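You operate a simulated robot arm through the tools that you are given. There is no shell and no other tool. Be economical: measure what you need, move in short steps, check, and stop when the job is done.

You run a simulated two-armed robot. Do the job below in one go: nothing can be reset, and whatever is moved stays where it is left.

## Task
Fetch the thick yellow rail casting and set it on the brick table top. Then take the black cap and leave it in the blue handled crate. Then put the bench mould that says "26" from the mould bench top on the purple-edged board. Then set the yellow damper slider to OPEN. Then close the cover box six. Do these in the order given. Set down upright: thick yellow rail casting, bench mould. The yellow damper slider goes toward x +0.0, y -1.0, z +0.0 (a direction in the base frame), to its stop.

Only the result counts: the job must be done as asked and must still hold three seconds after the hand-in. Knocking over, shifting, dropping, spilling or breaking anything else fails it. A push-on lid holds only when it is set on centred and level and pressed home; a screw cap is set on level and turned clockwise until tight.

## Robot
Two 6-joint arms with two-finger parallel grippers on one trunk, on a base that drives. Base frame: it is fixed to the floor where the robot stands at the start and does not move with it; the origin is under the middle of the robot, x ahead of it, y to its left, z up. Lengths are in cm, angles in rad, forces in N, time in s.
The left shoulder is at the start at [6, 18.7, 117.2], the right one opposite. Places, roughly: bench mould [-100, -225, 100]; black cap (8x8x5 cm) [-220, 40, 70]; blue handled crate (30x23x13 cm) [160, 20, 100]; brick table top [200, 30, 90]; cover box six [-280, 220, 100]; purple-edged board (26x15x2 cm) [-430, -220, 80]; thick yellow rail casting (4x6x7 cm) [50, 10, 90]; yellow damper slider [110, 280, 90]. Payload 1.57 kg a hand.
The tool frame of a hand sits at the grasp point between the pads (the TCP): z along the fingers, y along the line on which they close. The tips reach 3 cm beyond it. Largest opening 11 cm; finger width 2.4, thickness 1.2; the body of the gripper, 4.8 by 11.2 cm, starts 7.8 cm behind the TCP.
Orientation is that of the tool frame in the base frame, as a unit quaternion [x, y, z, w]. With the fingers straight down and closing along the base's y, the tool's x points along the base's -x, its y along +y and its z along -z.

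## Interface
- The arms move only by the tool drive_tool. It takes "left_deltas", "right_deltas" or both (then of equal length, played together; a hand with none holds still); each is one flat list of numbers, 7 for each row, row after row: the shift along the tool's x, y, z in units of 50 mm (1.0 is 50 mm), then the turn, a rotation vector about the tool's x, y, z in units of 6 degrees (1.0 is 6 degrees), then the opening, from 0 (shut) to 1 (fully open). In form: [dx, dy, dz, wx, wy, wz, hand, dx, dy, dz, wx, wy, wz, hand, ...]. A call has 1 to 12 rows; each row shifts and turns the commanded pose from where the row before left it, along the tool's axes as they then stand. A call with a number of a shift or a turn outside -1 to 1 is refused whole. Each row takes 0.2 s and may step no farther than 5 cm and 0.15 rad from the row before; otherwise, or with a gripper value out of range, the whole call is refused. A pose out of reach is approached as far as the arm can. The call stops where the force on the tool passes 40 N (or 10 N more than at its start, if that is more) or the arm is blocked; 0.2 s more then pass. Each finger travels about 15.3 cm/s and halts on what it meets, pressing with about 38 N; the grip force reading is that of the motor and also rises with nothing between the fingers. The clock runs only during rows and for 0.2 s after the last one: add rows that do not move to give the fingers time. It gives the time, the measured TCP pose, the force on the tool (base axes), the opening and the grip force at its end, in the units of the frame above (readings bear some noise), with the torque about the TCP (base axes, N m) and any sound that the robot's microphone picked up, and new pictures: "show" is both (left out), scene, wrist or none (wrist: the cameras of the hands that moved).
- Cameras (640 x 400 px; columns grow to the right, rows downward): "scene" is now at [1.65, 0.82, 171.24]; the picture's right is [0.11, -0.99, 0.00], its down [-0.77, -0.08, -0.63] and it looks along [0.63, 0.07, -0.77] (base axes); focal length 289 px, centre (320, 200). "left" rides on the left gripper at [7, -1.6, -14.1] in its tool frame; the picture's right is [0.23, 0.97, 0.00], its down [-0.86, 0.20, -0.48] and it looks along [-0.47, 0.11, 0.88] (tool axes); focal length 222 px, centre (320, 200). "right" rides on the right gripper at [7, 1.6, -14.1] in its tool frame; the picture's right is [-0.23, 0.97, 0.00], its down [-0.86, -0.20, -0.48] and it looks along [-0.47, -0.11, 0.88] (tool axes); focal length 222 px, centre (320, 200).
- raise_lower(by): slides the trunk up (or, below 0, down) by that many cm; the arms and the scene camera ride with it, the base frame stays. It gives what a move gives, with no picture.
- drive_base(legs): drives the robot by 1 to 6 legs, each [ahead, left, turn to the left] in cm, cm and rad, along the robot's own axes; the way and the turn of a leg run together, so that a leg with both is an arc; at most 150 cm and 3.142 rad a leg. The arms and the cameras ride along, it lands a little off, and it stops where it bumps. It gives what a move gives, and a new picture of the scene camera.
- head_to(pan, tilt): turns the head with the scene camera to pan (to the left, within 1.501 rad either way) and tilt (down, from -0.506 to 1.204), counted from straight ahead of the robot. It gives what a move gives, and a new picture of the scene camera.
- point_at(camera, pixels): for up to 12 pixels [column, row] of the newest picture of that camera ("zoom" is the newest enlarged one), the place [x, y, z] in the base frame of the surface seen there, good to about 0.2 cm. No time passes.
- enlarge(camera, box): a new picture of the part [left, top, right, bottom] of that camera's present view, enlarged. No time passes.
- hand_in(): hands the job in; it is judged then, once.

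Go step by step. Measure first, check grasps and placings, and put right what went wrong. The budget is 110 turns and 260 pictures, counting those below and the enlarged ones. Unless the task says otherwise, let go and move clear before handing in.

The tools are called as a command line: name --argument value ..., lists and objects as JSON in quotes. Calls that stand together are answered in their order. drive_tool: Moves the arms, as the interface text tells. Its arguments: {"type":"object","properties":{"left_deltas":{"type":"array"},"right_deltas":{"type":"array"},"show":{"type":"string","enum":["both","scene","wrist","none"]}},"required":[]} The other tools are called the same way: raise_lower (by) slides the trunk up or down; drive_base (legs) drives the base; head_to (pan, tilt) turns the head that bears the scene camera; point_at (camera, pixels) gives the place of the surface under pixels of a picture; enlarge (camera, box) takes an enlarged picture of a part of a camera's view; hand_in () hands the job in.

At the start:

```text
t: 0.0
left_ee_pos: [39.91, 28.24, 113.51]
left_tcp_rot: [0.0, 1.0, 0.0, 0.0]
left_ft_force: [0.0, 0.1, 0.1]
left_torque: [0.01, -0.01, -0.01]
left_gripper_width: 11.0
left_grip_force: 0.0
right_ee_pos: [40.27, -4.59, 116.45]
right_tcp_rot: [0.0, 1.0, 0.0, 0.0]
right_ft_force: [-0.8, 0.2, -0.9]
right_torque: [-0.02, 0.01, -0.01]
right_gripper_width: 11.02
right_grip_force: 0.1
trunk travel left (down, up): [-80.0, 19.0]
robot x, y, heading: [-0.03, -0.22, -0.002]
head pan, tilt: [0.106, 0.887]
```

scene: 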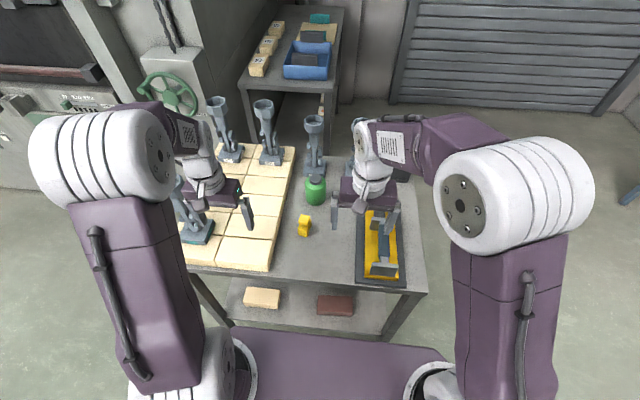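
right: 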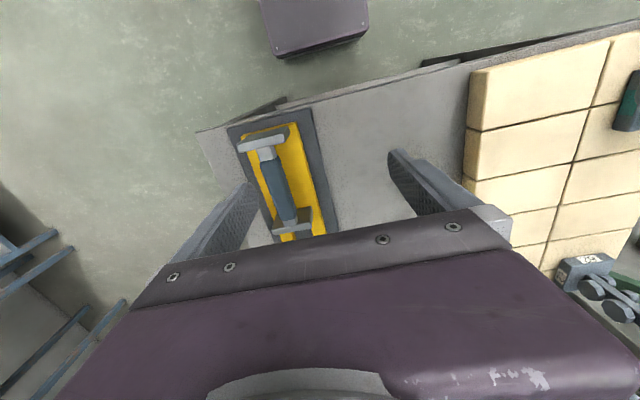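
left: 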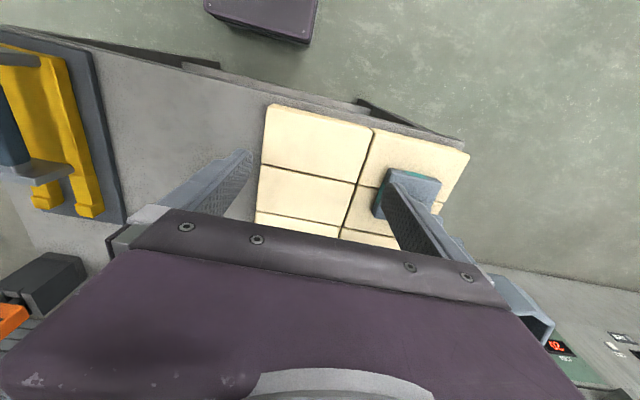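

The scene shows a small yellow piece near (304,225) and several fixtures on the table; I enlarge to identify the rail casting.

enlarge --camera "scene" --box '[160, 80, 440, 300]'

point_at --camera "scene" --pixels '[[304, 218], [304, 230], [316, 190], [330, 240], [305, 60], [318, 32], [270, 25], [260, 60], [230, 190], [230, 245], [380, 235]]'

```text
1.82 times, centred on (300, 190) of scene
```

zoom: 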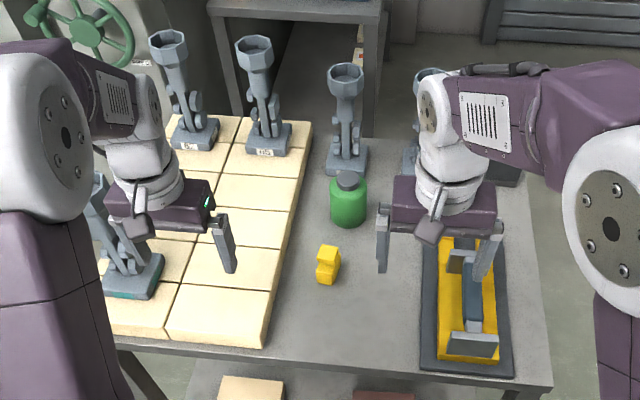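

```text
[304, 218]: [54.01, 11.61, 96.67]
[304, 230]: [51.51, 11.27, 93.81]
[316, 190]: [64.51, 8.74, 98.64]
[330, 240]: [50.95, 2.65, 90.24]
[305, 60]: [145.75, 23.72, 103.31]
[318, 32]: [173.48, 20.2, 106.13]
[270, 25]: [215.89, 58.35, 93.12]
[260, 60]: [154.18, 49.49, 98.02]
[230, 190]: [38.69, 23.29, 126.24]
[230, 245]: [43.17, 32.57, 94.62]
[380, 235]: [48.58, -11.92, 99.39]
```

The casting stands near [53,11,90]; I look closer at it and at the far table with the blue crate.

enlarge --camera "scene" --box '[264, 190, 344, 240]'

enlarge --camera "scene" --box '[230, 0, 358, 80]'

point_at --camera "zoom" --pixels '[[350, 60], [300, 250], [320, 350], [480, 90], [380, 190], [260, 150], [330, 130], [600, 80]]'

```text
8.00 times, centred on (304, 215) of scene
```

zoom: 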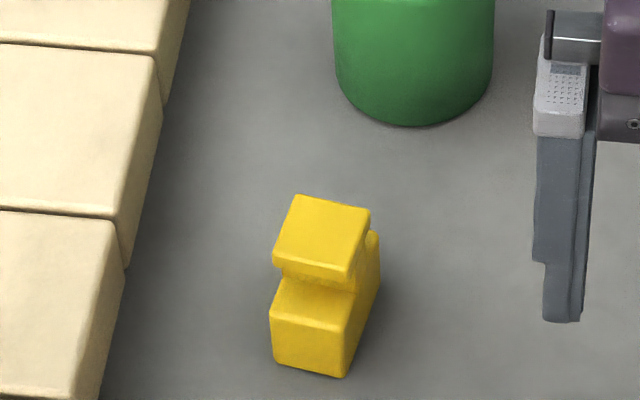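

```text
5.00 times, centred on (294, 40) of scene
```

zoom: 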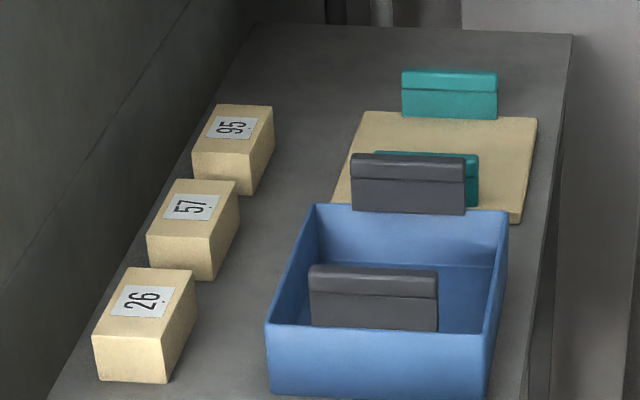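

```text
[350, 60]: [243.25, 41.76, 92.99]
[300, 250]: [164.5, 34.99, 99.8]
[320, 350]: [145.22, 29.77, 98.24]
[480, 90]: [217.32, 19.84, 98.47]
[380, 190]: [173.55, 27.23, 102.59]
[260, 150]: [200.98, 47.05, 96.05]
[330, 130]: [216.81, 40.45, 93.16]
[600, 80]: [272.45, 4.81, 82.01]
```

The far table top is z≈93 with free space beyond the board. I re-zoom on the casting to measure it exactly.

enlarge --camera "scene" --box '[264, 190, 344, 240]'

point_at --camera "zoom" --pixels '[[300, 202], [364, 214], [280, 258], [346, 272], [320, 238], [276, 316], [344, 328], [285, 358], [340, 370], [310, 300], [375, 245], [240, 330]]'

head_to --pan -0.9 --tilt 0.45

```text
8.00 times, centred on (304, 215) of scene
```

zoom: 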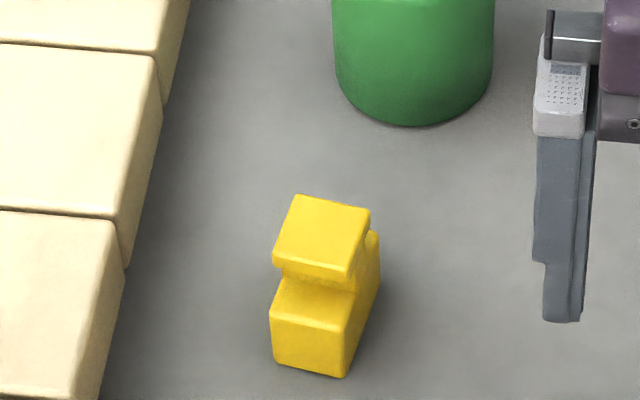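

```text
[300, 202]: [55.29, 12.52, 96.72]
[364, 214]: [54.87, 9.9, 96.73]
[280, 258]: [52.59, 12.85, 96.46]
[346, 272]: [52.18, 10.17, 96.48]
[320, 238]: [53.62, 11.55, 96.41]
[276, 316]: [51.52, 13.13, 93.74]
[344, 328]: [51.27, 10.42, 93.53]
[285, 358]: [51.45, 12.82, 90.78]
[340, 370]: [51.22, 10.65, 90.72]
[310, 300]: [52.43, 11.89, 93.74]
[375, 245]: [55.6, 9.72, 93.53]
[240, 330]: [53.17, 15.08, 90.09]
```

```text
t: 1.3
left_ee_pos: [39.88, 28.23, 113.62]
left_tcp_rot: [0.0, 1.0, 0.001, 0.0]
left_ft_force: [0.1, 0.3, 1.0]
left_torque: [0.0, 0.04, 0.06]
left_gripper_width: 11.0
left_grip_force: 0.1
right_ee_pos: [40.29, -4.51, 116.51]
right_tcp_rot: [0.0, 1.0, 0.0, 0.0]
right_ft_force: [0.3, -0.5, 0.1]
right_torque: [-0.05, -0.04, 0.01]
right_gripper_width: 11.0
right_grip_force: 0.1
trunk travel left (down, up): [-80.0, 19.0]
robot x, y, heading: [0.21, 0.18, 0.0]
head pan, tilt: [-0.901, 0.45]
```

scene: 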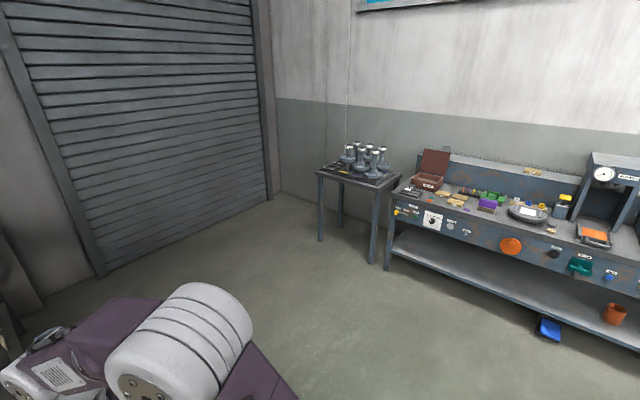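

The casting spans y≈9.9–12.8, top z 96.7, turned about −9°. I bring the left hand above it with that yaw.

drive_tool --left_deltas '[-0.56, -0.67, 0, 0, 0, 0, 1, -0.56, -0.67, 0, 0, 0, 0, 1, -0.56, -0.67, 0, 0, 0, 0, 1, -0.56, -0.67, 0, 0, 0, 0, 1, -0.56, -0.67, 0, 0, 0, 0, 1, 0, 0, 0.7, 0, 0, 0.75, 1, 0, 0, 0.7, 0, 0, 0.75, 1, 0, 0, 0, 0, 0, 0, 1]' --show "wrist"

head_to --pan 0.0 --tilt 0.75

```text
t: 3.1
left_ee_pos: [53.88, 11.41, 106.65]
left_tcp_rot: [0.079, 0.997, -0.001, 0.0]
left_ft_force: [0.0, 0.2, 0.5]
left_torque: [0.04, -0.01, 0.01]
left_gripper_width: 11.0
left_grip_force: 0.0
right_ee_pos: [40.35, -4.62, 116.48]
right_tcp_rot: [0.0, 1.0, 0.0, 0.0]
right_ft_force: [0.1, -0.7, 0.4]
right_torque: [0.0, 0.0, 0.0]
right_gripper_width: 11.01
right_grip_force: 0.1
trunk travel left (down, up): [-80.0, 19.0]
robot x, y, heading: [0.22, 0.28, -0.002]
head pan, tilt: [-0.901, 0.45]
```

left: 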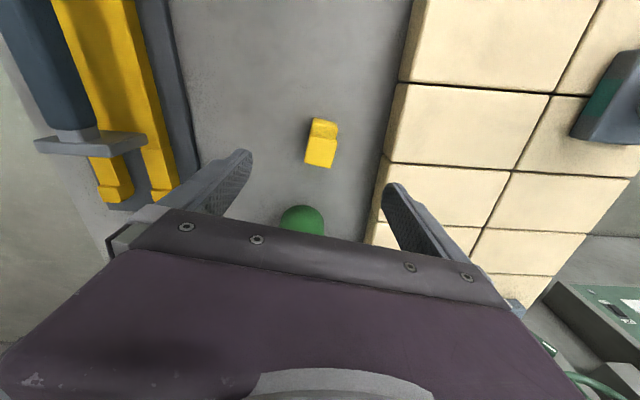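

```text
t: 4.3
left_ee_pos: [53.94, 11.63, 106.64]
left_tcp_rot: [0.079, 0.997, 0.0, 0.0]
left_ft_force: [0.3, 0.6, 0.2]
left_torque: [-0.03, 0.03, 0.0]
left_gripper_width: 11.01
left_grip_force: 0.0
right_ee_pos: [40.31, -4.62, 116.42]
right_tcp_rot: [0.001, 1.0, 0.0, 0.0]
right_ft_force: [0.0, 0.1, -0.5]
right_torque: [-0.02, -0.04, 0.01]
right_gripper_width: 11.0
right_grip_force: 0.1
trunk travel left (down, up): [-80.0, 19.0]
robot x, y, heading: [-0.3, -0.06, 0.006]
head pan, tilt: [0.0, 0.75]
```

scene: 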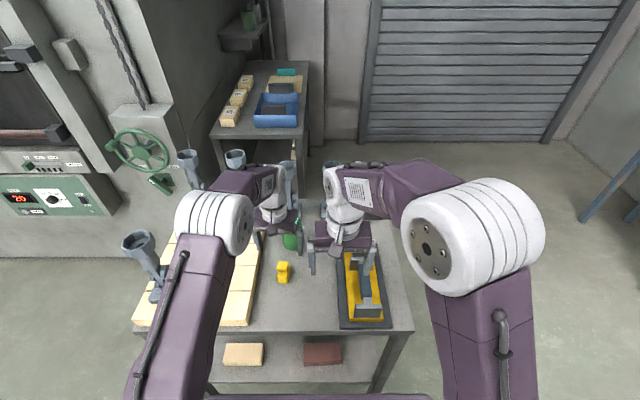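

The hand sits over the casting, well aligned. I go down with the fingers at 0.6 open, then close.

drive_tool --left_deltas '[0, 0, 0.8, 0, 0, 0, 0.6, 0, 0, 0.8, 0, 0, 0, 0.6, 0, 0, 0.5, 0, 0, 0, 0.6, 0, 0, 0.38, 0, 0, 0, 0.6, 0, 0, 0, 0, 0, 0, 0.6, 0, 0, 0, 0, 0, 0, 0, 0, 0, 0, 0, 0, 0, 0, 0, 0, 0, 0, 0, 0, 0, 0, 0, 0, 0, 0, 0, 0]' --show "wrist"

```text
t: 6.3
left_ee_pos: [53.95, 11.62, 94.23]
left_tcp_rot: [0.079, 0.997, 0.0, 0.0]
left_ft_force: [0.0, -0.1, 0.4]
left_torque: [0.02, 0.02, 0.0]
left_gripper_width: 3.18
left_grip_force: 38.0
right_ee_pos: [40.24, -4.61, 116.42]
right_tcp_rot: [0.0, 1.0, 0.0, 0.0]
right_ft_force: [-1.0, -0.4, -0.2]
right_torque: [-0.01, 0.0, 0.02]
right_gripper_width: 11.0
right_grip_force: 0.0
trunk travel left (down, up): [-80.0, 19.0]
robot x, y, heading: [0.38, 0.09, 0.003]
head pan, tilt: [0.0, 0.75]
```

left: 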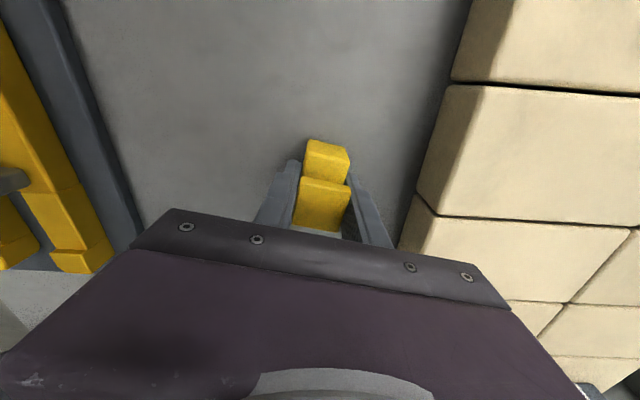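

Grip holds at 3.18 cm. I lift and pull the hand back for driving, moving the right hand outward.

drive_tool --left_deltas '[0, 0, -0.6, 0, 0, 0, 0, 0, 0, -1, 0, 0, 0, 0, 0, 0, -1, 0, 0, 0, 0, 0, 0, -1, 0, 0, 0, 0, 0, 0, -0.8, 0, 0, -0.75, 0, 0, 0, 0, 0, 0, -0.75, 0, 0.8, 0, 0, 0, 0, 0, 0, 0.8, 0, 0, 0, 0, 0, 0, 0.8, 0, 0, 0, 0, 0, 0, 0.8, 0, 0, 0, 0, 0, 0, 0.5, 0, 0, 0, 0, 0, 0]' --right_deltas '[0, -0.4, 0, 0, 0, 0, 0.5, 0, -0.4, 0, 0, 0, 0, 0.5, 0, -0.4, 0, 0, 0, 0, 0.5, 0, -0.4, 0, 0, 0, 0, 0.5, 0, -0.4, 0, 0, 0, 0, 0.5, 0, 0, 0, 0, 0, 0, 0.5, 0, 0, 0, 0, 0, 0, 0.5, 0, 0, 0, 0, 0, 0, 0.5, 0, 0, 0, 0, 0, 0, 0.5, 0, 0, 0, 0, 0, 0, 0.5, 0, 0, 0, 0, 0, 0, 0.5]' --show "scene"

point_at --camera "scene" --pixels '[[310, 65], [308, 110], [300, 100], [276, 122], [234, 115], [360, 138], [556, 140], [402, 330], [350, 160], [222, 40], [262, 112], [308, 140]]'

```text
t: 8.7
left_ee_pos: [35.24, 11.37, 116.19]
left_tcp_rot: [0.001, 1.0, 0.0, 0.0]
left_ft_force: [-0.5, -0.2, -2.9]
left_torque: [0.02, -0.05, -0.03]
left_gripper_width: 3.2
left_grip_force: 37.7
right_ee_pos: [40.08, -14.65, 116.52]
right_tcp_rot: [0.0, 1.0, 0.0, 0.001]
right_ft_force: [-1.1, 0.7, 0.4]
right_torque: [0.0, -0.01, -0.01]
right_gripper_width: 5.54
right_grip_force: 0.0
trunk travel left (down, up): [-80.0, 19.0]
robot x, y, heading: [0.2, 0.12, 0.002]
head pan, tilt: [0.0, 0.75]
```

scene: 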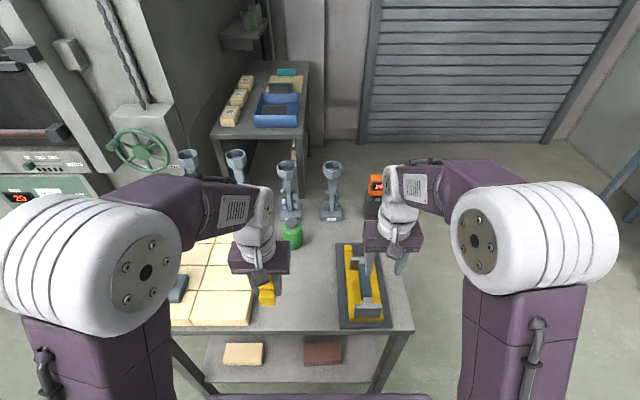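

```text
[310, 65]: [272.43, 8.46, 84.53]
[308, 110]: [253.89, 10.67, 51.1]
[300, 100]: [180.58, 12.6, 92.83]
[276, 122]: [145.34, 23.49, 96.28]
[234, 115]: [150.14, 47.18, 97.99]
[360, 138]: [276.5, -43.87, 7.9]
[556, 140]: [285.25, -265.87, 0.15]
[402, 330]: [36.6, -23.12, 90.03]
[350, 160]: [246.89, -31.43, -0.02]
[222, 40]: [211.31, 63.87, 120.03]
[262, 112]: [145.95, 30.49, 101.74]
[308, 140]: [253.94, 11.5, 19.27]
```

The casting is held. The brick table spans about y 9–58, x 138–255; I'll drive around its right side, then face it (+y).

drive_base --legs '[[-15, 0, 0], [0, -68, 0], [120, 0, 0], [90, 0, 0], [0, 0, 1.571]]'

```text
t: 27.1
left_ee_pos: [178.9, -32.87, 116.13]
left_tcp_rot: [0.717, -0.697, 0.0, 0.0]
left_ft_force: [0.6, 0.2, -2.1]
left_torque: [0.0, -0.01, 0.02]
left_gripper_width: 3.16
left_grip_force: 38.1
right_ee_pos: [204.6, -27.22, 116.49]
right_tcp_rot: [0.717, -0.697, 0.0, 0.0]
right_ft_force: [0.3, 0.2, 0.1]
right_torque: [0.01, 0.01, 0.02]
right_gripper_width: 5.51
right_grip_force: 0.0
trunk travel left (down, up): [-80.0, 19.0]
robot x, y, heading: [191.39, -67.89, 1.602]
head pan, tilt: [0.0, 0.75]
```

scene: 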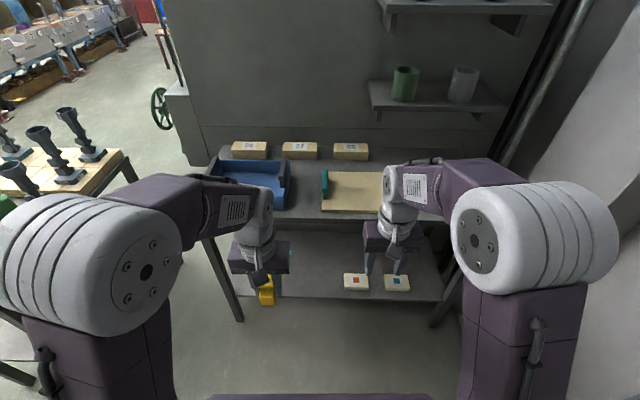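

The robot faces the brick table side. I measure crate, board and table edge for the set-down spot.

point_at --camera "scene" --pixels '[[285, 206], [292, 165], [305, 190], [323, 207], [324, 175], [430, 215], [220, 205], [380, 214], [445, 150], [350, 215], [212, 160], [370, 115]]'

enlarge --camera "scene" --box '[200, 120, 460, 300]'

```text
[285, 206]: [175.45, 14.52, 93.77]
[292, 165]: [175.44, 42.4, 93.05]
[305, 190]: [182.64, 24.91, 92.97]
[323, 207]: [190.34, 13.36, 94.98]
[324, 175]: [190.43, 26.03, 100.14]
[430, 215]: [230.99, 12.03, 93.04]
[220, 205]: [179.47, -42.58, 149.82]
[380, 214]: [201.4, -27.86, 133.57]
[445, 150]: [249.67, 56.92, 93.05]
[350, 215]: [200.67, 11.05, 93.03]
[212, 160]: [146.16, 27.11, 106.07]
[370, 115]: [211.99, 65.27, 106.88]
```

```text
2.22 times, centred on (330, 210) of scene
```

zoom: 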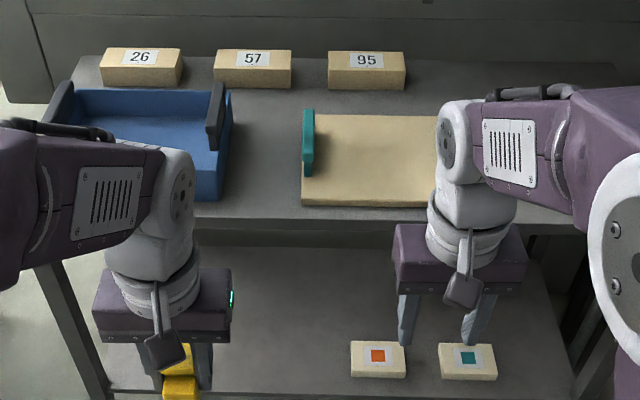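

There's free table beyond the board (x≈231 is bare top). I drive right 40 and ahead 15, then look.

drive_base --legs '[[0, 0, -0.03], [0, -45, 0], [20, 0, 0]]'

enlarge --camera "scene" --box '[160, 120, 420, 300]'

```text
t: 31.5
left_ee_pos: [225.41, -12.71, 116.23]
left_tcp_rot: [0.708, -0.707, 0.0, -0.001]
left_ft_force: [-0.3, -0.2, -1.6]
left_torque: [0.03, -0.01, 0.03]
left_gripper_width: 3.2
left_grip_force: 37.8
right_ee_pos: [251.34, -7.69, 116.57]
right_tcp_rot: [0.708, -0.706, 0.0, -0.001]
right_ft_force: [0.4, -0.1, 0.2]
right_torque: [0.01, 0.01, 0.01]
right_gripper_width: 5.49
right_grip_force: 0.1
trunk travel left (down, up): [-80.0, 19.0]
robot x, y, heading: [236.97, -48.25, 1.572]
head pan, tilt: [0.0, 0.75]
```

scene: 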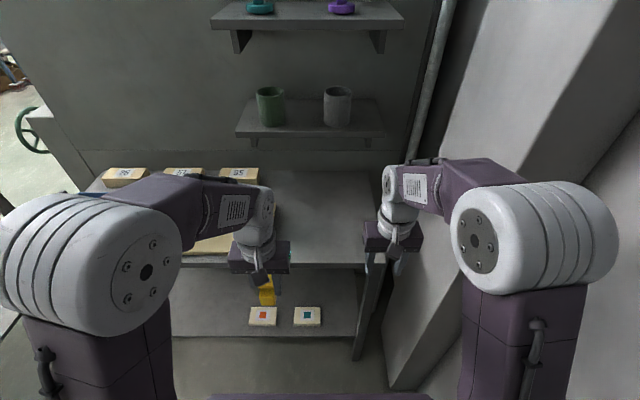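

```text
2.22 times, centred on (290, 210) of scene
```

zoom: 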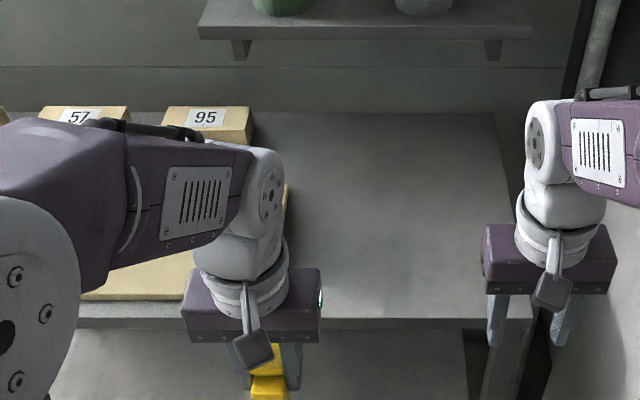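

point_at --camera "zoom" --pixels '[[287, 210], [295, 165], [350, 300], [400, 200], [480, 110], [500, 200], [460, 320], [520, 300], [360, 260], [620, 250]]'

```text
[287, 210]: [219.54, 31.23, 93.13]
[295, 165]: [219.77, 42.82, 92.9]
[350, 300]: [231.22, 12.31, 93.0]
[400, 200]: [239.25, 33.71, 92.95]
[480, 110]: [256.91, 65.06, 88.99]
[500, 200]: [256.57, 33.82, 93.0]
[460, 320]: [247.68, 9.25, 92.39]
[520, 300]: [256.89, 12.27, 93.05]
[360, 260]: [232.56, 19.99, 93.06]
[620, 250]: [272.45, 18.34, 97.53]
```

Free spot around [230,18,93]; the board ends at x≈219.7. I drive ahead 17 to come in reach.

drive_base --legs '[[17, 0, 0]]'

```text
t: 32.9
left_ee_pos: [225.38, 4.5, 116.17]
left_tcp_rot: [0.708, -0.706, 0.0, -0.001]
left_ft_force: [-0.1, -0.3, -1.8]
left_torque: [0.04, -0.01, 0.0]
left_gripper_width: 3.17
left_grip_force: 38.5
right_ee_pos: [251.4, 9.43, 116.68]
right_tcp_rot: [0.709, -0.706, 0.0, -0.001]
right_ft_force: [-0.4, 0.5, -0.1]
right_torque: [0.02, 0.01, -0.02]
right_gripper_width: 5.48
right_grip_force: 0.1
trunk travel left (down, up): [-80.0, 19.0]
robot x, y, heading: [237.12, -30.72, 1.572]
head pan, tilt: [0.0, 0.75]
```

scene: 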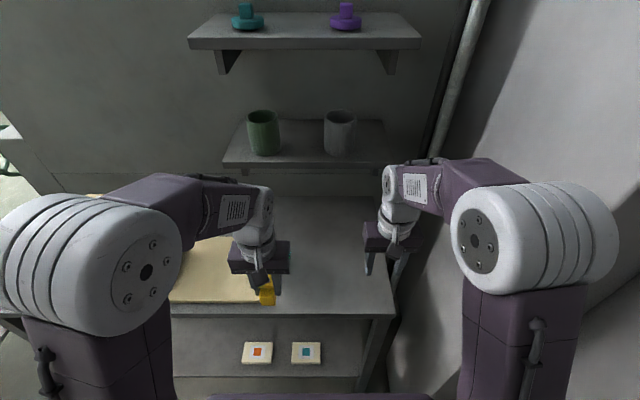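

Now I move the left hand 14 ahead, 4.6 right, and down to just above the table.

drive_tool --left_deltas '[-0.7, -0.23, 0, 0, 0, 0, 0, -0.7, -0.23, 0, 0, 0, 0, 0, -0.7, -0.23, 0, 0, 0, 0, 0, -0.7, -0.23, 0, 0, 0, 0, 0, 0, 0, 0.9, 0, 0, 0, 0, 0, 0, 0.9, 0, 0, 0, 0, 0, 0, 0.9, 0, 0, 0, 0, 0, 0, 0.85, 0, 0, 0, 0, 0, 0, 0, 0, 0, 0, 0, 0, 0, 0.12, 0, 0, 0, 0]' --show "both"

```text
t: 35.1
left_ee_pos: [230.13, 18.45, 97.61]
left_tcp_rot: [0.708, -0.706, 0.0, 0.0]
left_ft_force: [0.2, -0.7, -1.5]
left_torque: [0.0, 0.0, -0.01]
left_gripper_width: 3.19
left_grip_force: 37.7
right_ee_pos: [251.39, 9.58, 116.46]
right_tcp_rot: [0.708, -0.706, 0.0, 0.0]
right_ft_force: [0.3, -0.3, -0.4]
right_torque: [-0.02, 0.01, 0.01]
right_gripper_width: 5.49
right_grip_force: 0.0
trunk travel left (down, up): [-80.0, 19.0]
robot x, y, heading: [236.71, -30.53, 1.572]
head pan, tilt: [0.0, 0.75]
```

scene: 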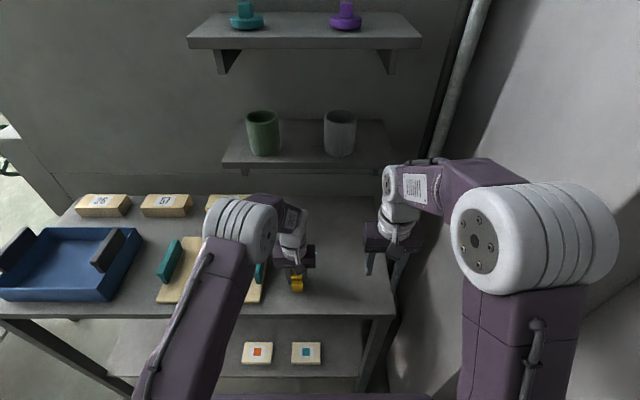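
left: 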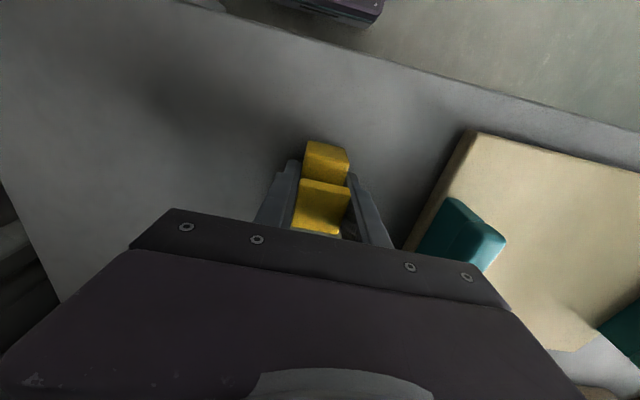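

Just above the table; I lower in tiny steps until contact shows.

drive_tool --left_deltas '[0, 0, 0.04, 0, 0, 0, 0, 0, 0, 0.04, 0, 0, 0, 0, 0, 0, 0, 0, 0, 0, 0]' --show "none"

```text
t: 35.9
left_ee_pos: [229.98, 18.59, 97.35]
left_tcp_rot: [0.708, -0.707, 0.0, 0.0]
left_ft_force: [-0.7, -0.1, -3.0]
left_torque: [0.02, -0.01, 0.01]
left_gripper_width: 3.17
left_grip_force: 37.7
right_ee_pos: [251.19, 9.73, 116.48]
right_tcp_rot: [0.708, -0.706, 0.0, 0.0]
right_ft_force: [-0.9, 0.2, 0.3]
right_torque: [-0.02, -0.02, 0.03]
right_gripper_width: 5.53
right_grip_force: 0.0
trunk travel left (down, up): [-80.0, 19.0]
robot x, y, heading: [236.7, -30.47, 1.573]
head pan, tilt: [0.0, 0.75]
```

drive_tool --left_deltas '[0, 0, 0.03, 0, 0, 0, 0, 0, 0, 0, 0, 0, 0, 0]' --show "none"

```text
t: 36.5
left_ee_pos: [229.95, 18.71, 97.14]
left_tcp_rot: [0.708, -0.706, -0.001, 0.0]
left_ft_force: [1.7, -0.3, -2.5]
left_torque: [0.0, -0.01, -0.01]
left_gripper_width: 3.17
left_grip_force: 37.8
right_ee_pos: [251.17, 9.7, 116.55]
right_tcp_rot: [0.708, -0.706, -0.001, 0.0]
right_ft_force: [0.2, -0.3, -0.1]
right_torque: [0.0, -0.01, 0.01]
right_gripper_width: 5.52
right_grip_force: 0.0
trunk travel left (down, up): [-80.0, 19.0]
robot x, y, heading: [236.6, -30.73, 1.571]
head pan, tilt: [0.0, 0.75]
```

drive_tool --left_deltas '[0, 0, 0.03, 0, 0, 0, 0, 0, 0, 0.02, 0, 0, 0, 0, 0, 0, 0, 0, 0, 0, 0]' --show "none"

```text
t: 37.3
left_ee_pos: [229.99, 18.66, 97.17]
left_tcp_rot: [0.709, -0.705, -0.001, -0.002]
left_ft_force: [-3.9, 2.3, 26.2]
left_torque: [-0.63, 0.15, -0.08]
left_gripper_width: 3.17
left_grip_force: 37.9
right_ee_pos: [251.24, 9.34, 116.6]
right_tcp_rot: [0.708, -0.706, -0.001, 0.0]
right_ft_force: [-0.4, 0.1, 0.2]
right_torque: [-0.02, 0.0, -0.02]
right_gripper_width: 5.52
right_grip_force: 0.0
trunk travel left (down, up): [-80.0, 19.0]
robot x, y, heading: [236.89, -30.42, 1.572]
head pan, tilt: [0.0, 0.75]
```

Contact (26 N). I relieve slightly, open and rise.

drive_tool --left_deltas '[0, 0, -0.03, 0, 0, 0, 0, 0, 0, 0, 0, 0, 0, 0.45, 0, 0, 0, 0, 0, 0, 0.6, 0, 0, 0, 0, 0, 0, 0.6, 0, 0, -0.8, 0, 0, 0, 0.6, 0, 0, -1, 0, 0, 0, 0.6, 0, 0, -1, 0, 0, 0, 0.6, 0, 0, -1, 0, 0, 0, 0.6, 0.9, 0, 0, 0, 0, 0, 0.6, 0.9, 0, 0, 0, 0, 0, 0.6, 0.9, 0, 0, 0, 0, 0, 0.6]' --show "both"

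enlarge --camera "left" --box '[200, 80, 500, 280]'

```text
t: 39.7
left_ee_pos: [230.04, 5.06, 116.43]
left_tcp_rot: [0.709, -0.706, 0.0, -0.001]
left_ft_force: [-0.1, -0.5, 0.1]
left_torque: [0.04, -0.01, -0.01]
left_gripper_width: 6.58
left_grip_force: 0.0
right_ee_pos: [251.35, 9.42, 116.65]
right_tcp_rot: [0.708, -0.706, 0.0, -0.001]
right_ft_force: [-0.6, 0.1, 0.6]
right_torque: [0.03, -0.04, 0.02]
right_gripper_width: 5.52
right_grip_force: 0.0
trunk travel left (down, up): [-80.0, 19.0]
robot x, y, heading: [236.95, -30.82, 1.572]
head pan, tilt: [0.0, 0.75]
```

scene: 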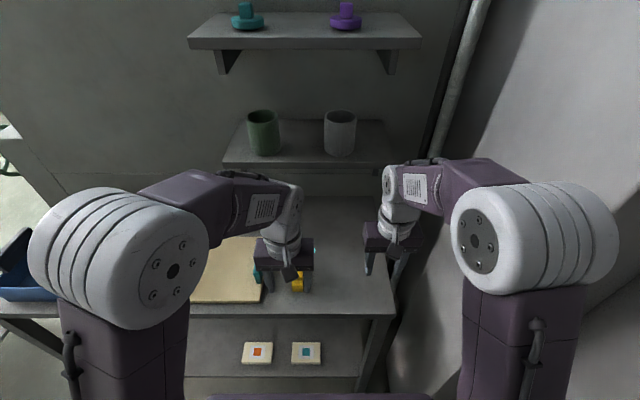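
left: 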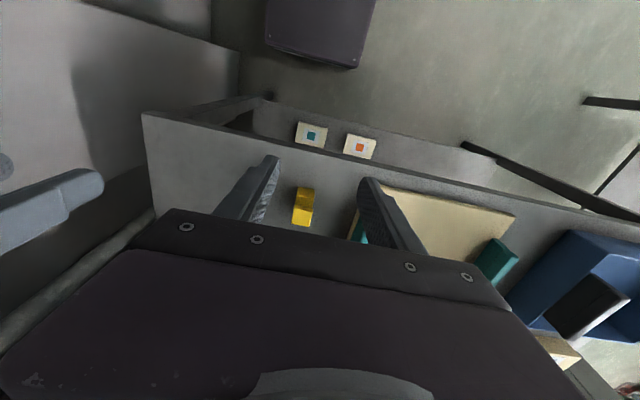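

```text
2.00 times, centred on (350, 180) of left
```

zoom: 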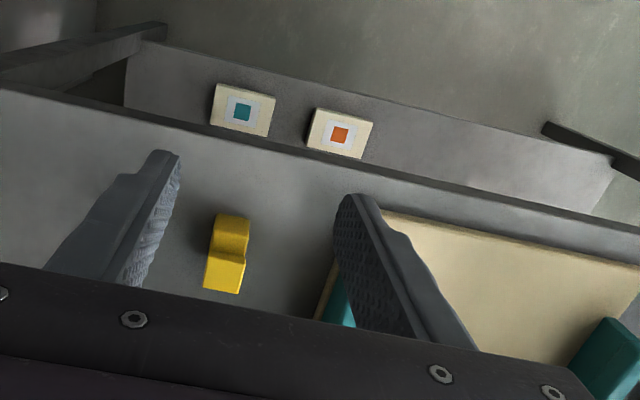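

The casting stands upright at [230,18.6]. Next, the black cap: I back out, turn to face −x and drive back along y≈−80.

drive_base --legs '[[-45, 0, 0], [0, 50, 0], [0, 0, 1.571], [150, 0, 0], [90, 0, 0]]'

head_to --pan 0.0 --tilt 0.45

head_to --pan -0.9 --tilt 0.45

head_to --pan 0.9 --tilt 0.45

```text
t: 60.3
left_ee_pos: [-90.83, -93.92, 116.26]
left_tcp_rot: [1.0, 0.026, 0.0, 0.0]
left_ft_force: [1.1, 0.2, 0.0]
left_torque: [0.05, -0.06, 0.03]
left_gripper_width: 6.6
left_grip_force: 0.1
right_ee_pos: [-95.99, -72.82, 116.55]
right_tcp_rot: [1.0, 0.025, 0.0, 0.0]
right_ft_force: [0.6, 0.3, -0.3]
right_torque: [0.0, -0.03, 0.01]
right_gripper_width: 5.49
right_grip_force: 0.1
trunk travel left (down, up): [-80.0, 19.0]
robot x, y, heading: [-55.03, -85.15, -3.091]
head pan, tilt: [0.0, 0.75]
```

scene: 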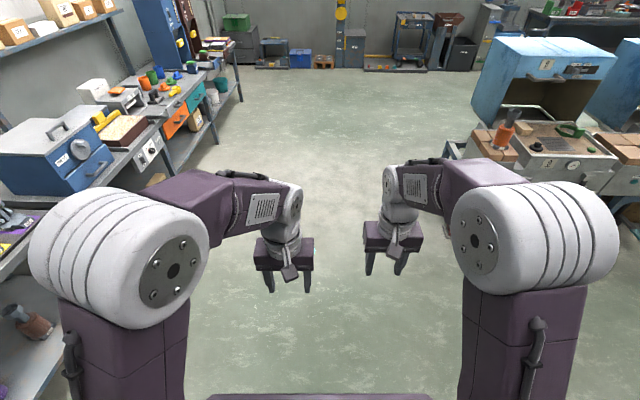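

```text
t: 61.1
left_ee_pos: [-90.96, -93.82, 116.36]
left_tcp_rot: [1.0, 0.025, 0.0, 0.0]
left_ft_force: [-0.4, 0.0, -0.7]
left_torque: [0.01, 0.01, 0.03]
left_gripper_width: 6.62
left_grip_force: 0.1
right_ee_pos: [-96.13, -72.78, 116.45]
right_tcp_rot: [1.0, 0.025, 0.0, 0.001]
right_ft_force: [0.4, 0.3, 0.3]
right_torque: [0.02, 0.02, 0.0]
right_gripper_width: 5.51
right_grip_force: 0.0
trunk travel left (down, up): [-80.0, 19.0]
robot x, y, heading: [-55.35, -85.32, -3.09]
head pan, tilt: [0.0, 0.45]
```

scene: 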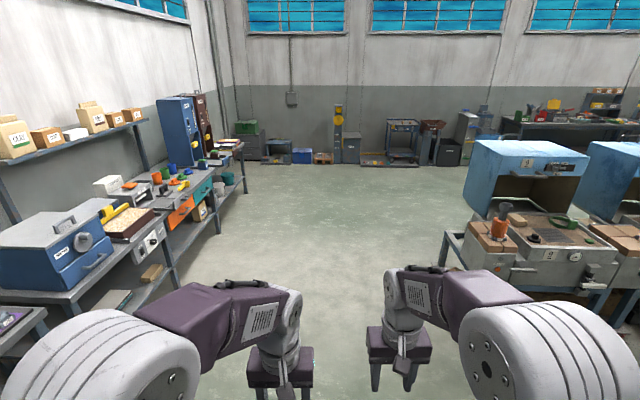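

```text
t: 62.3
left_ee_pos: [-90.8, -93.97, 116.33]
left_tcp_rot: [1.0, 0.025, 0.001, 0.0]
left_ft_force: [-0.1, -0.2, -0.7]
left_torque: [-0.01, 0.01, -0.03]
left_gripper_width: 6.59
left_grip_force: 0.0
right_ee_pos: [-96.15, -72.82, 116.52]
right_tcp_rot: [1.0, 0.026, 0.0, 0.0]
right_ft_force: [0.6, 0.2, -0.2]
right_torque: [0.0, 0.02, -0.04]
right_gripper_width: 5.52
right_grip_force: 0.0
trunk travel left (down, up): [-80.0, 19.0]
robot x, y, heading: [-55.18, -85.63, -3.091]
head pan, tilt: [-0.901, 0.45]
```

scene: 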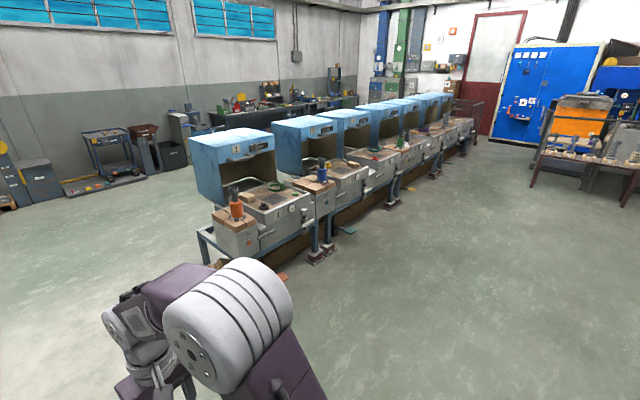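

```text
t: 64.1
left_ee_pos: [-90.73, -93.9, 116.36]
left_tcp_rot: [1.0, 0.026, 0.0, 0.0]
left_ft_force: [-0.3, -0.2, 0.1]
left_torque: [0.0, 0.01, -0.01]
left_gripper_width: 6.61
left_grip_force: 0.1
right_ee_pos: [-96.06, -72.92, 116.48]
right_tcp_rot: [1.0, 0.025, 0.0, 0.0]
right_ft_force: [0.6, -1.1, -0.2]
right_torque: [0.01, -0.02, -0.01]
right_gripper_width: 5.51
right_grip_force: 0.0
trunk travel left (down, up): [-80.0, 19.0]
robot x, y, heading: [-55.15, -85.04, -3.09]
head pan, tilt: [0.901, 0.45]
```

scene: 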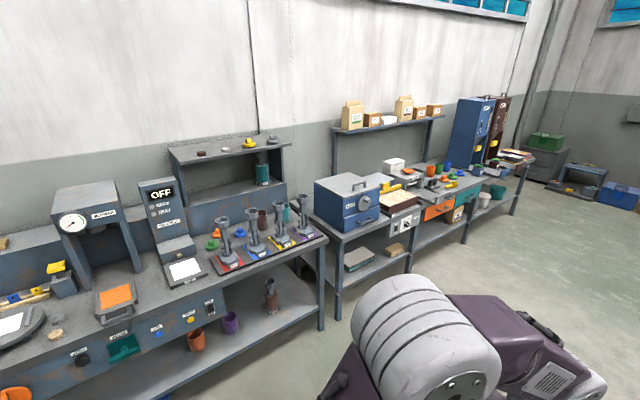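

The row of blue-lidded boxes lies to my right; I measure where the first stations stand and look for the cap.

head_to --pan -0.6 --tilt 0.5

enlarge --camera "scene" --box '[240, 80, 640, 330]'

```text
t: 65.7
left_ee_pos: [-90.66, -93.85, 116.38]
left_tcp_rot: [1.0, 0.026, 0.0, 0.0]
left_ft_force: [0.5, -0.8, 0.0]
left_torque: [-0.01, 0.01, 0.01]
left_gripper_width: 6.62
left_grip_force: 0.1
right_ee_pos: [-96.13, -72.76, 116.62]
right_tcp_rot: [1.0, 0.026, -0.001, 0.0]
right_ft_force: [-0.9, -1.0, -0.3]
right_torque: [-0.01, 0.01, 0.0]
right_gripper_width: 5.51
right_grip_force: 0.0
trunk travel left (down, up): [-80.0, 19.0]
robot x, y, heading: [-55.23, -85.26, -3.095]
head pan, tilt: [-0.6, 0.499]
```

scene: 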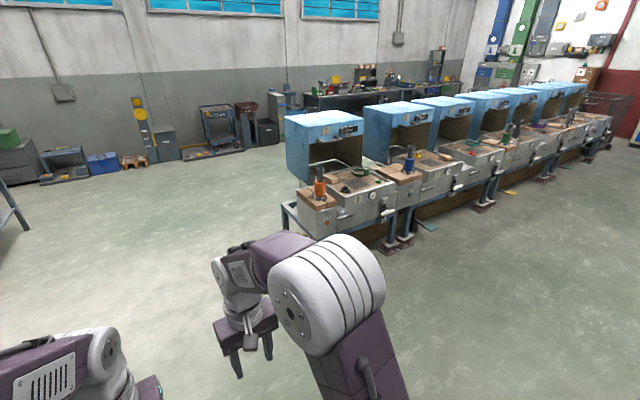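

```text
1.60 times, centred on (440, 205) of scene
```

zoom: 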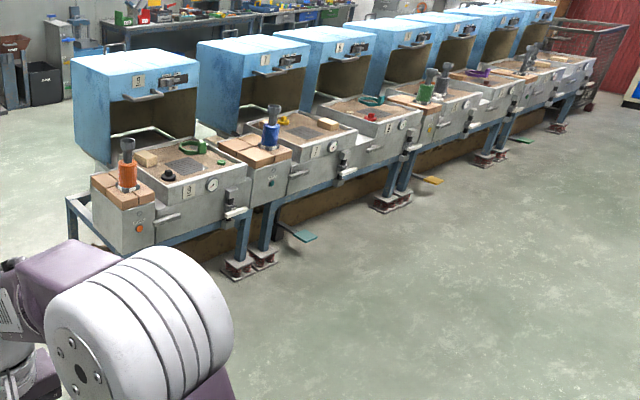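

point_at --camera "zoom" --pixels '[[168, 176], [190, 145], [127, 190], [245, 215], [120, 235], [135, 70], [360, 60], [265, 60], [385, 100], [395, 135], [190, 190], [480, 30]]'

enlarge --camera "scene" --box '[280, 100, 420, 240]'

enlarge --camera "scene" --box '[400, 80, 620, 210]'

```text
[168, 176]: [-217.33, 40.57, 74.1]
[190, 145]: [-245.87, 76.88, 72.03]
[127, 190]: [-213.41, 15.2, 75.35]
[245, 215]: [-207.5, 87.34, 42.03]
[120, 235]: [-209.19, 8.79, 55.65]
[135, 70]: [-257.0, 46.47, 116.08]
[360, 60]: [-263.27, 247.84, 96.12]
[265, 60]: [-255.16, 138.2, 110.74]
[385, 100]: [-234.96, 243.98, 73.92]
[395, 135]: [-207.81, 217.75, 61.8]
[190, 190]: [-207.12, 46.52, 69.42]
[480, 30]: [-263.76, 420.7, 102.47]
```

```text
2.86 times, centred on (350, 170) of scene
```

zoom: 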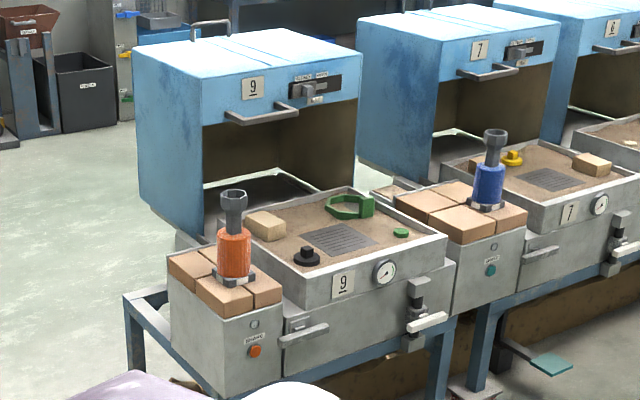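

```text
2.91 times, centred on (510, 145) of scene
```

zoom: 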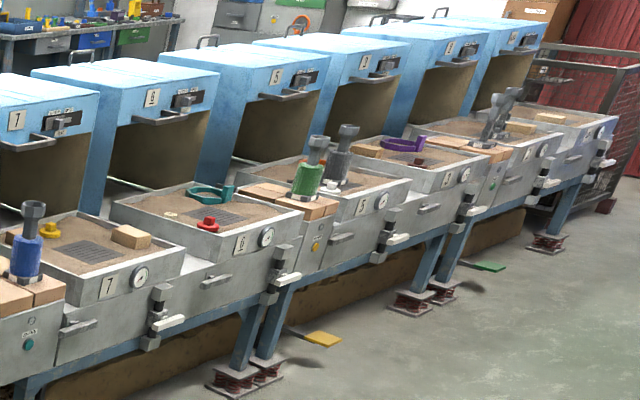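

Black cap with a knob sits in tray "9" at [-217.3,40.6,74]; box "6" is the third. I drive toward it, facing −x, with the left hand lined up.

drive_base --legs '[[0, 0, -0.047], [0, -137, 0], [98, 0, 0]]'

head_to --pan 0.0 --tilt 0.85

```text
t: 77.5
left_ee_pos: [-189.21, 43.94, 116.37]
left_tcp_rot: [1.0, -0.007, 0.0, 0.0]
left_ft_force: [-0.7, 0.5, -0.5]
left_torque: [0.01, 0.0, 0.01]
left_gripper_width: 6.6
left_grip_force: 0.1
right_ee_pos: [-193.26, 65.36, 116.59]
right_tcp_rot: [1.0, -0.007, 0.0, 0.0]
right_ft_force: [-0.1, 0.1, 0.5]
right_torque: [0.02, 0.01, 0.01]
right_gripper_width: 5.5
right_grip_force: 0.0
trunk travel left (down, up): [-80.0, 19.0]
robot x, y, heading: [-153.21, 50.24, 3.124]
head pan, tilt: [-0.6, 0.499]
```

scene: 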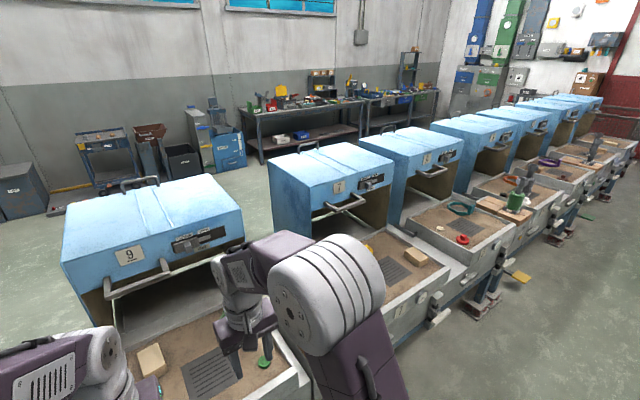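

```text
t: 78.5
left_ee_pos: [-189.31, 44.01, 116.34]
left_tcp_rot: [1.0, -0.007, 0.001, 0.0]
left_ft_force: [0.6, 0.2, 1.2]
left_torque: [0.03, 0.0, 0.0]
left_gripper_width: 6.6
left_grip_force: 0.0
right_ee_pos: [-193.21, 65.23, 116.48]
right_tcp_rot: [1.0, -0.007, 0.0, 0.0]
right_ft_force: [-0.6, -0.4, 0.2]
right_torque: [0.01, -0.01, -0.02]
right_gripper_width: 5.5
right_grip_force: 0.1
trunk travel left (down, up): [-80.0, 19.0]
robot x, y, heading: [-153.47, 50.21, 3.13]
head pan, tilt: [0.0, 0.85]
```

scene: 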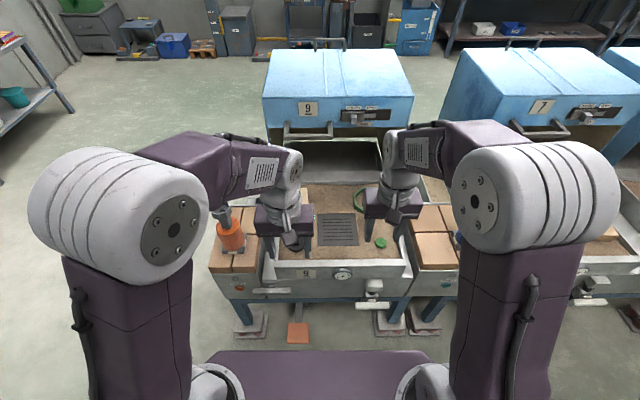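

point_at --camera "scene" --pixels '[[298, 340], [373, 305], [425, 327], [275, 291], [310, 274], [342, 276], [252, 330], [380, 243], [318, 354]]'

drive_tool --left_deltas '[0, 0, 0, 0, 0, 0, 1]' --show "wrist"

```text
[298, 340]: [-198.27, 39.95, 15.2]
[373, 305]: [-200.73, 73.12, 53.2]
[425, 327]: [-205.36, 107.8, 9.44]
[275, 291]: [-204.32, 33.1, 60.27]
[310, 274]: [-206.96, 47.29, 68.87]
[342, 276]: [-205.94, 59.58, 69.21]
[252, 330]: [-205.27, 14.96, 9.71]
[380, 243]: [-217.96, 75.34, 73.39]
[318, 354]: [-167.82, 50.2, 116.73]
```

```text
t: 78.9
left_ee_pos: [-189.25, 43.92, 116.36]
left_tcp_rot: [1.0, -0.007, 0.001, 0.0]
left_ft_force: [-0.2, -0.1, 0.6]
left_torque: [0.01, 0.01, -0.04]
left_gripper_width: 11.0
left_grip_force: 0.1
right_ee_pos: [-193.31, 65.36, 116.55]
right_tcp_rot: [1.0, -0.007, 0.001, 0.001]
right_ft_force: [0.6, 0.0, 0.1]
right_torque: [0.0, 0.02, 0.03]
right_gripper_width: 5.49
right_grip_force: 0.1
trunk travel left (down, up): [-80.0, 19.0]
robot x, y, heading: [-153.14, 50.15, 3.125]
head pan, tilt: [0.0, 0.85]
```

left: 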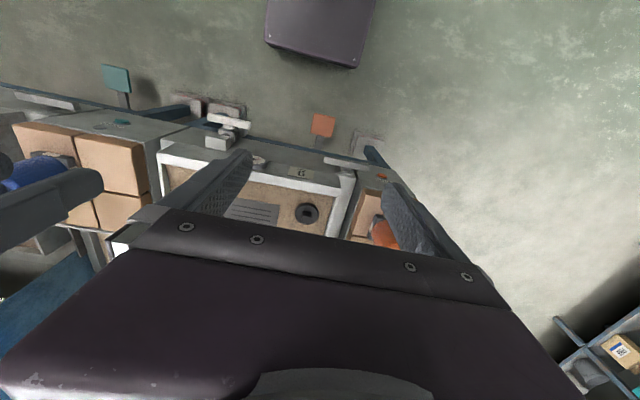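

The cap's ring and knob are visible at (306,213) in the left picture. I drive 13 ahead to get it in reach.

drive_base --legs '[[13, 0, 0.012]]'

drive_tool --left_deltas '[-0.8, 0, 0, 0, 0, 0, 1, -0.8, 0, 0, 0, 0, 0, 1, 0, 0, 1, 0, 0, 0, 1, 0, 0, 1, 0, 0, 0, 1, 0, 0, 1, 0, 0, 0, 1, 0, 0, 1, 0, 0, 0, 1, 0, 0, 0, 0, 0, 0, 1]'

```text
t: 80.2
left_ee_pos: [-202.17, 43.6, 116.46]
left_tcp_rot: [1.0, -0.001, -0.001, 0.0]
left_ft_force: [-1.0, -0.7, -0.5]
left_torque: [0.0, 0.02, -0.01]
left_gripper_width: 11.02
left_grip_force: 0.0
right_ee_pos: [-206.4, 64.9, 116.64]
right_tcp_rot: [1.0, 0.0, -0.001, 0.0]
right_ft_force: [0.0, 0.5, 0.5]
right_torque: [-0.02, 0.0, -0.02]
right_gripper_width: 5.5
right_grip_force: 0.0
trunk travel left (down, up): [-80.0, 19.0]
robot x, y, heading: [-166.47, 50.33, 3.137]
head pan, tilt: [0.0, 0.85]
```

scene: 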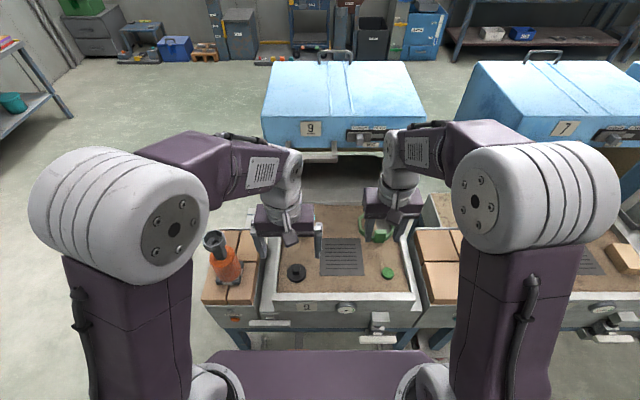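

```text
t: 81.8
left_ee_pos: [-210.03, 43.69, 96.52]
left_tcp_rot: [1.0, -0.001, 0.0, 0.0]
left_ft_force: [0.8, -0.4, 0.4]
left_torque: [0.02, -0.01, 0.01]
left_gripper_width: 11.01
left_grip_force: 0.1
right_ee_pos: [-206.46, 64.87, 116.64]
right_tcp_rot: [1.0, 0.0, 0.0, 0.0]
right_ft_force: [-0.2, 0.2, -0.1]
right_torque: [0.0, 0.03, 0.03]
right_gripper_width: 5.51
right_grip_force: 0.1
trunk travel left (down, up): [-80.0, 19.0]
robot x, y, heading: [-166.5, 50.84, 3.145]
head pan, tilt: [0.0, 0.85]
```

scene: 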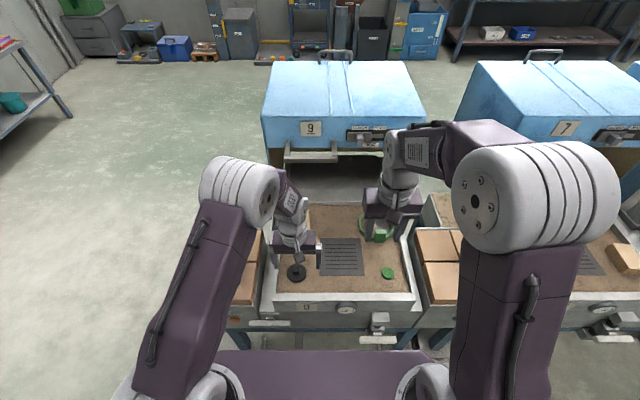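
left: 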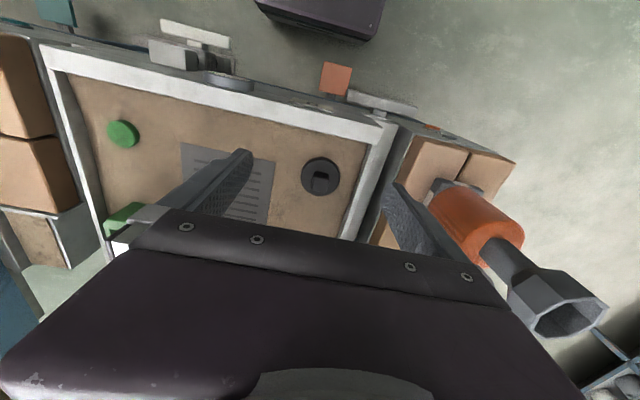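

I measure the cap's parts in an enlarged left picture.

enlarge --camera "left" --box '[270, 130, 390, 220]'

point_at --camera "left" --pixels '[[322, 166], [322, 178], [304, 178], [338, 178], [320, 162], [320, 194], [345, 160], [295, 200], [378, 125], [370, 180], [500, 240]]'

```text
4.44 times, centred on (330, 175) of left
```

zoom: 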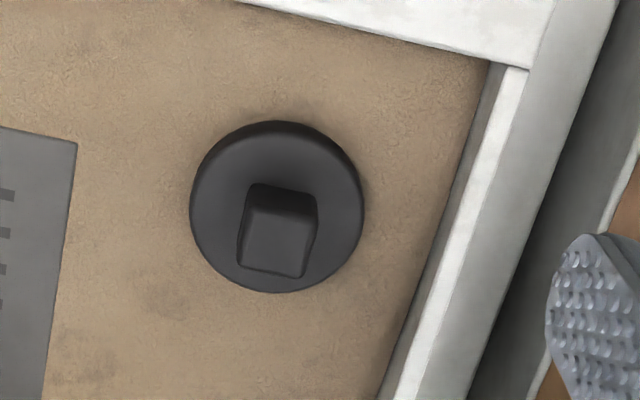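

```text
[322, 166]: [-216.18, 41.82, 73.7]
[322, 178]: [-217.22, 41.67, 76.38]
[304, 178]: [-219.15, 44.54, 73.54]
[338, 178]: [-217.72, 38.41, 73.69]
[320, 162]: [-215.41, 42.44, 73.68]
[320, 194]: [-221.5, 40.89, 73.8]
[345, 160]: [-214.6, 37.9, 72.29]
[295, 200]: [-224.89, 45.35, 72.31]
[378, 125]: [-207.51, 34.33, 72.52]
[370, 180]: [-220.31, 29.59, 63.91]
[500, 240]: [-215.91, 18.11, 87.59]
```

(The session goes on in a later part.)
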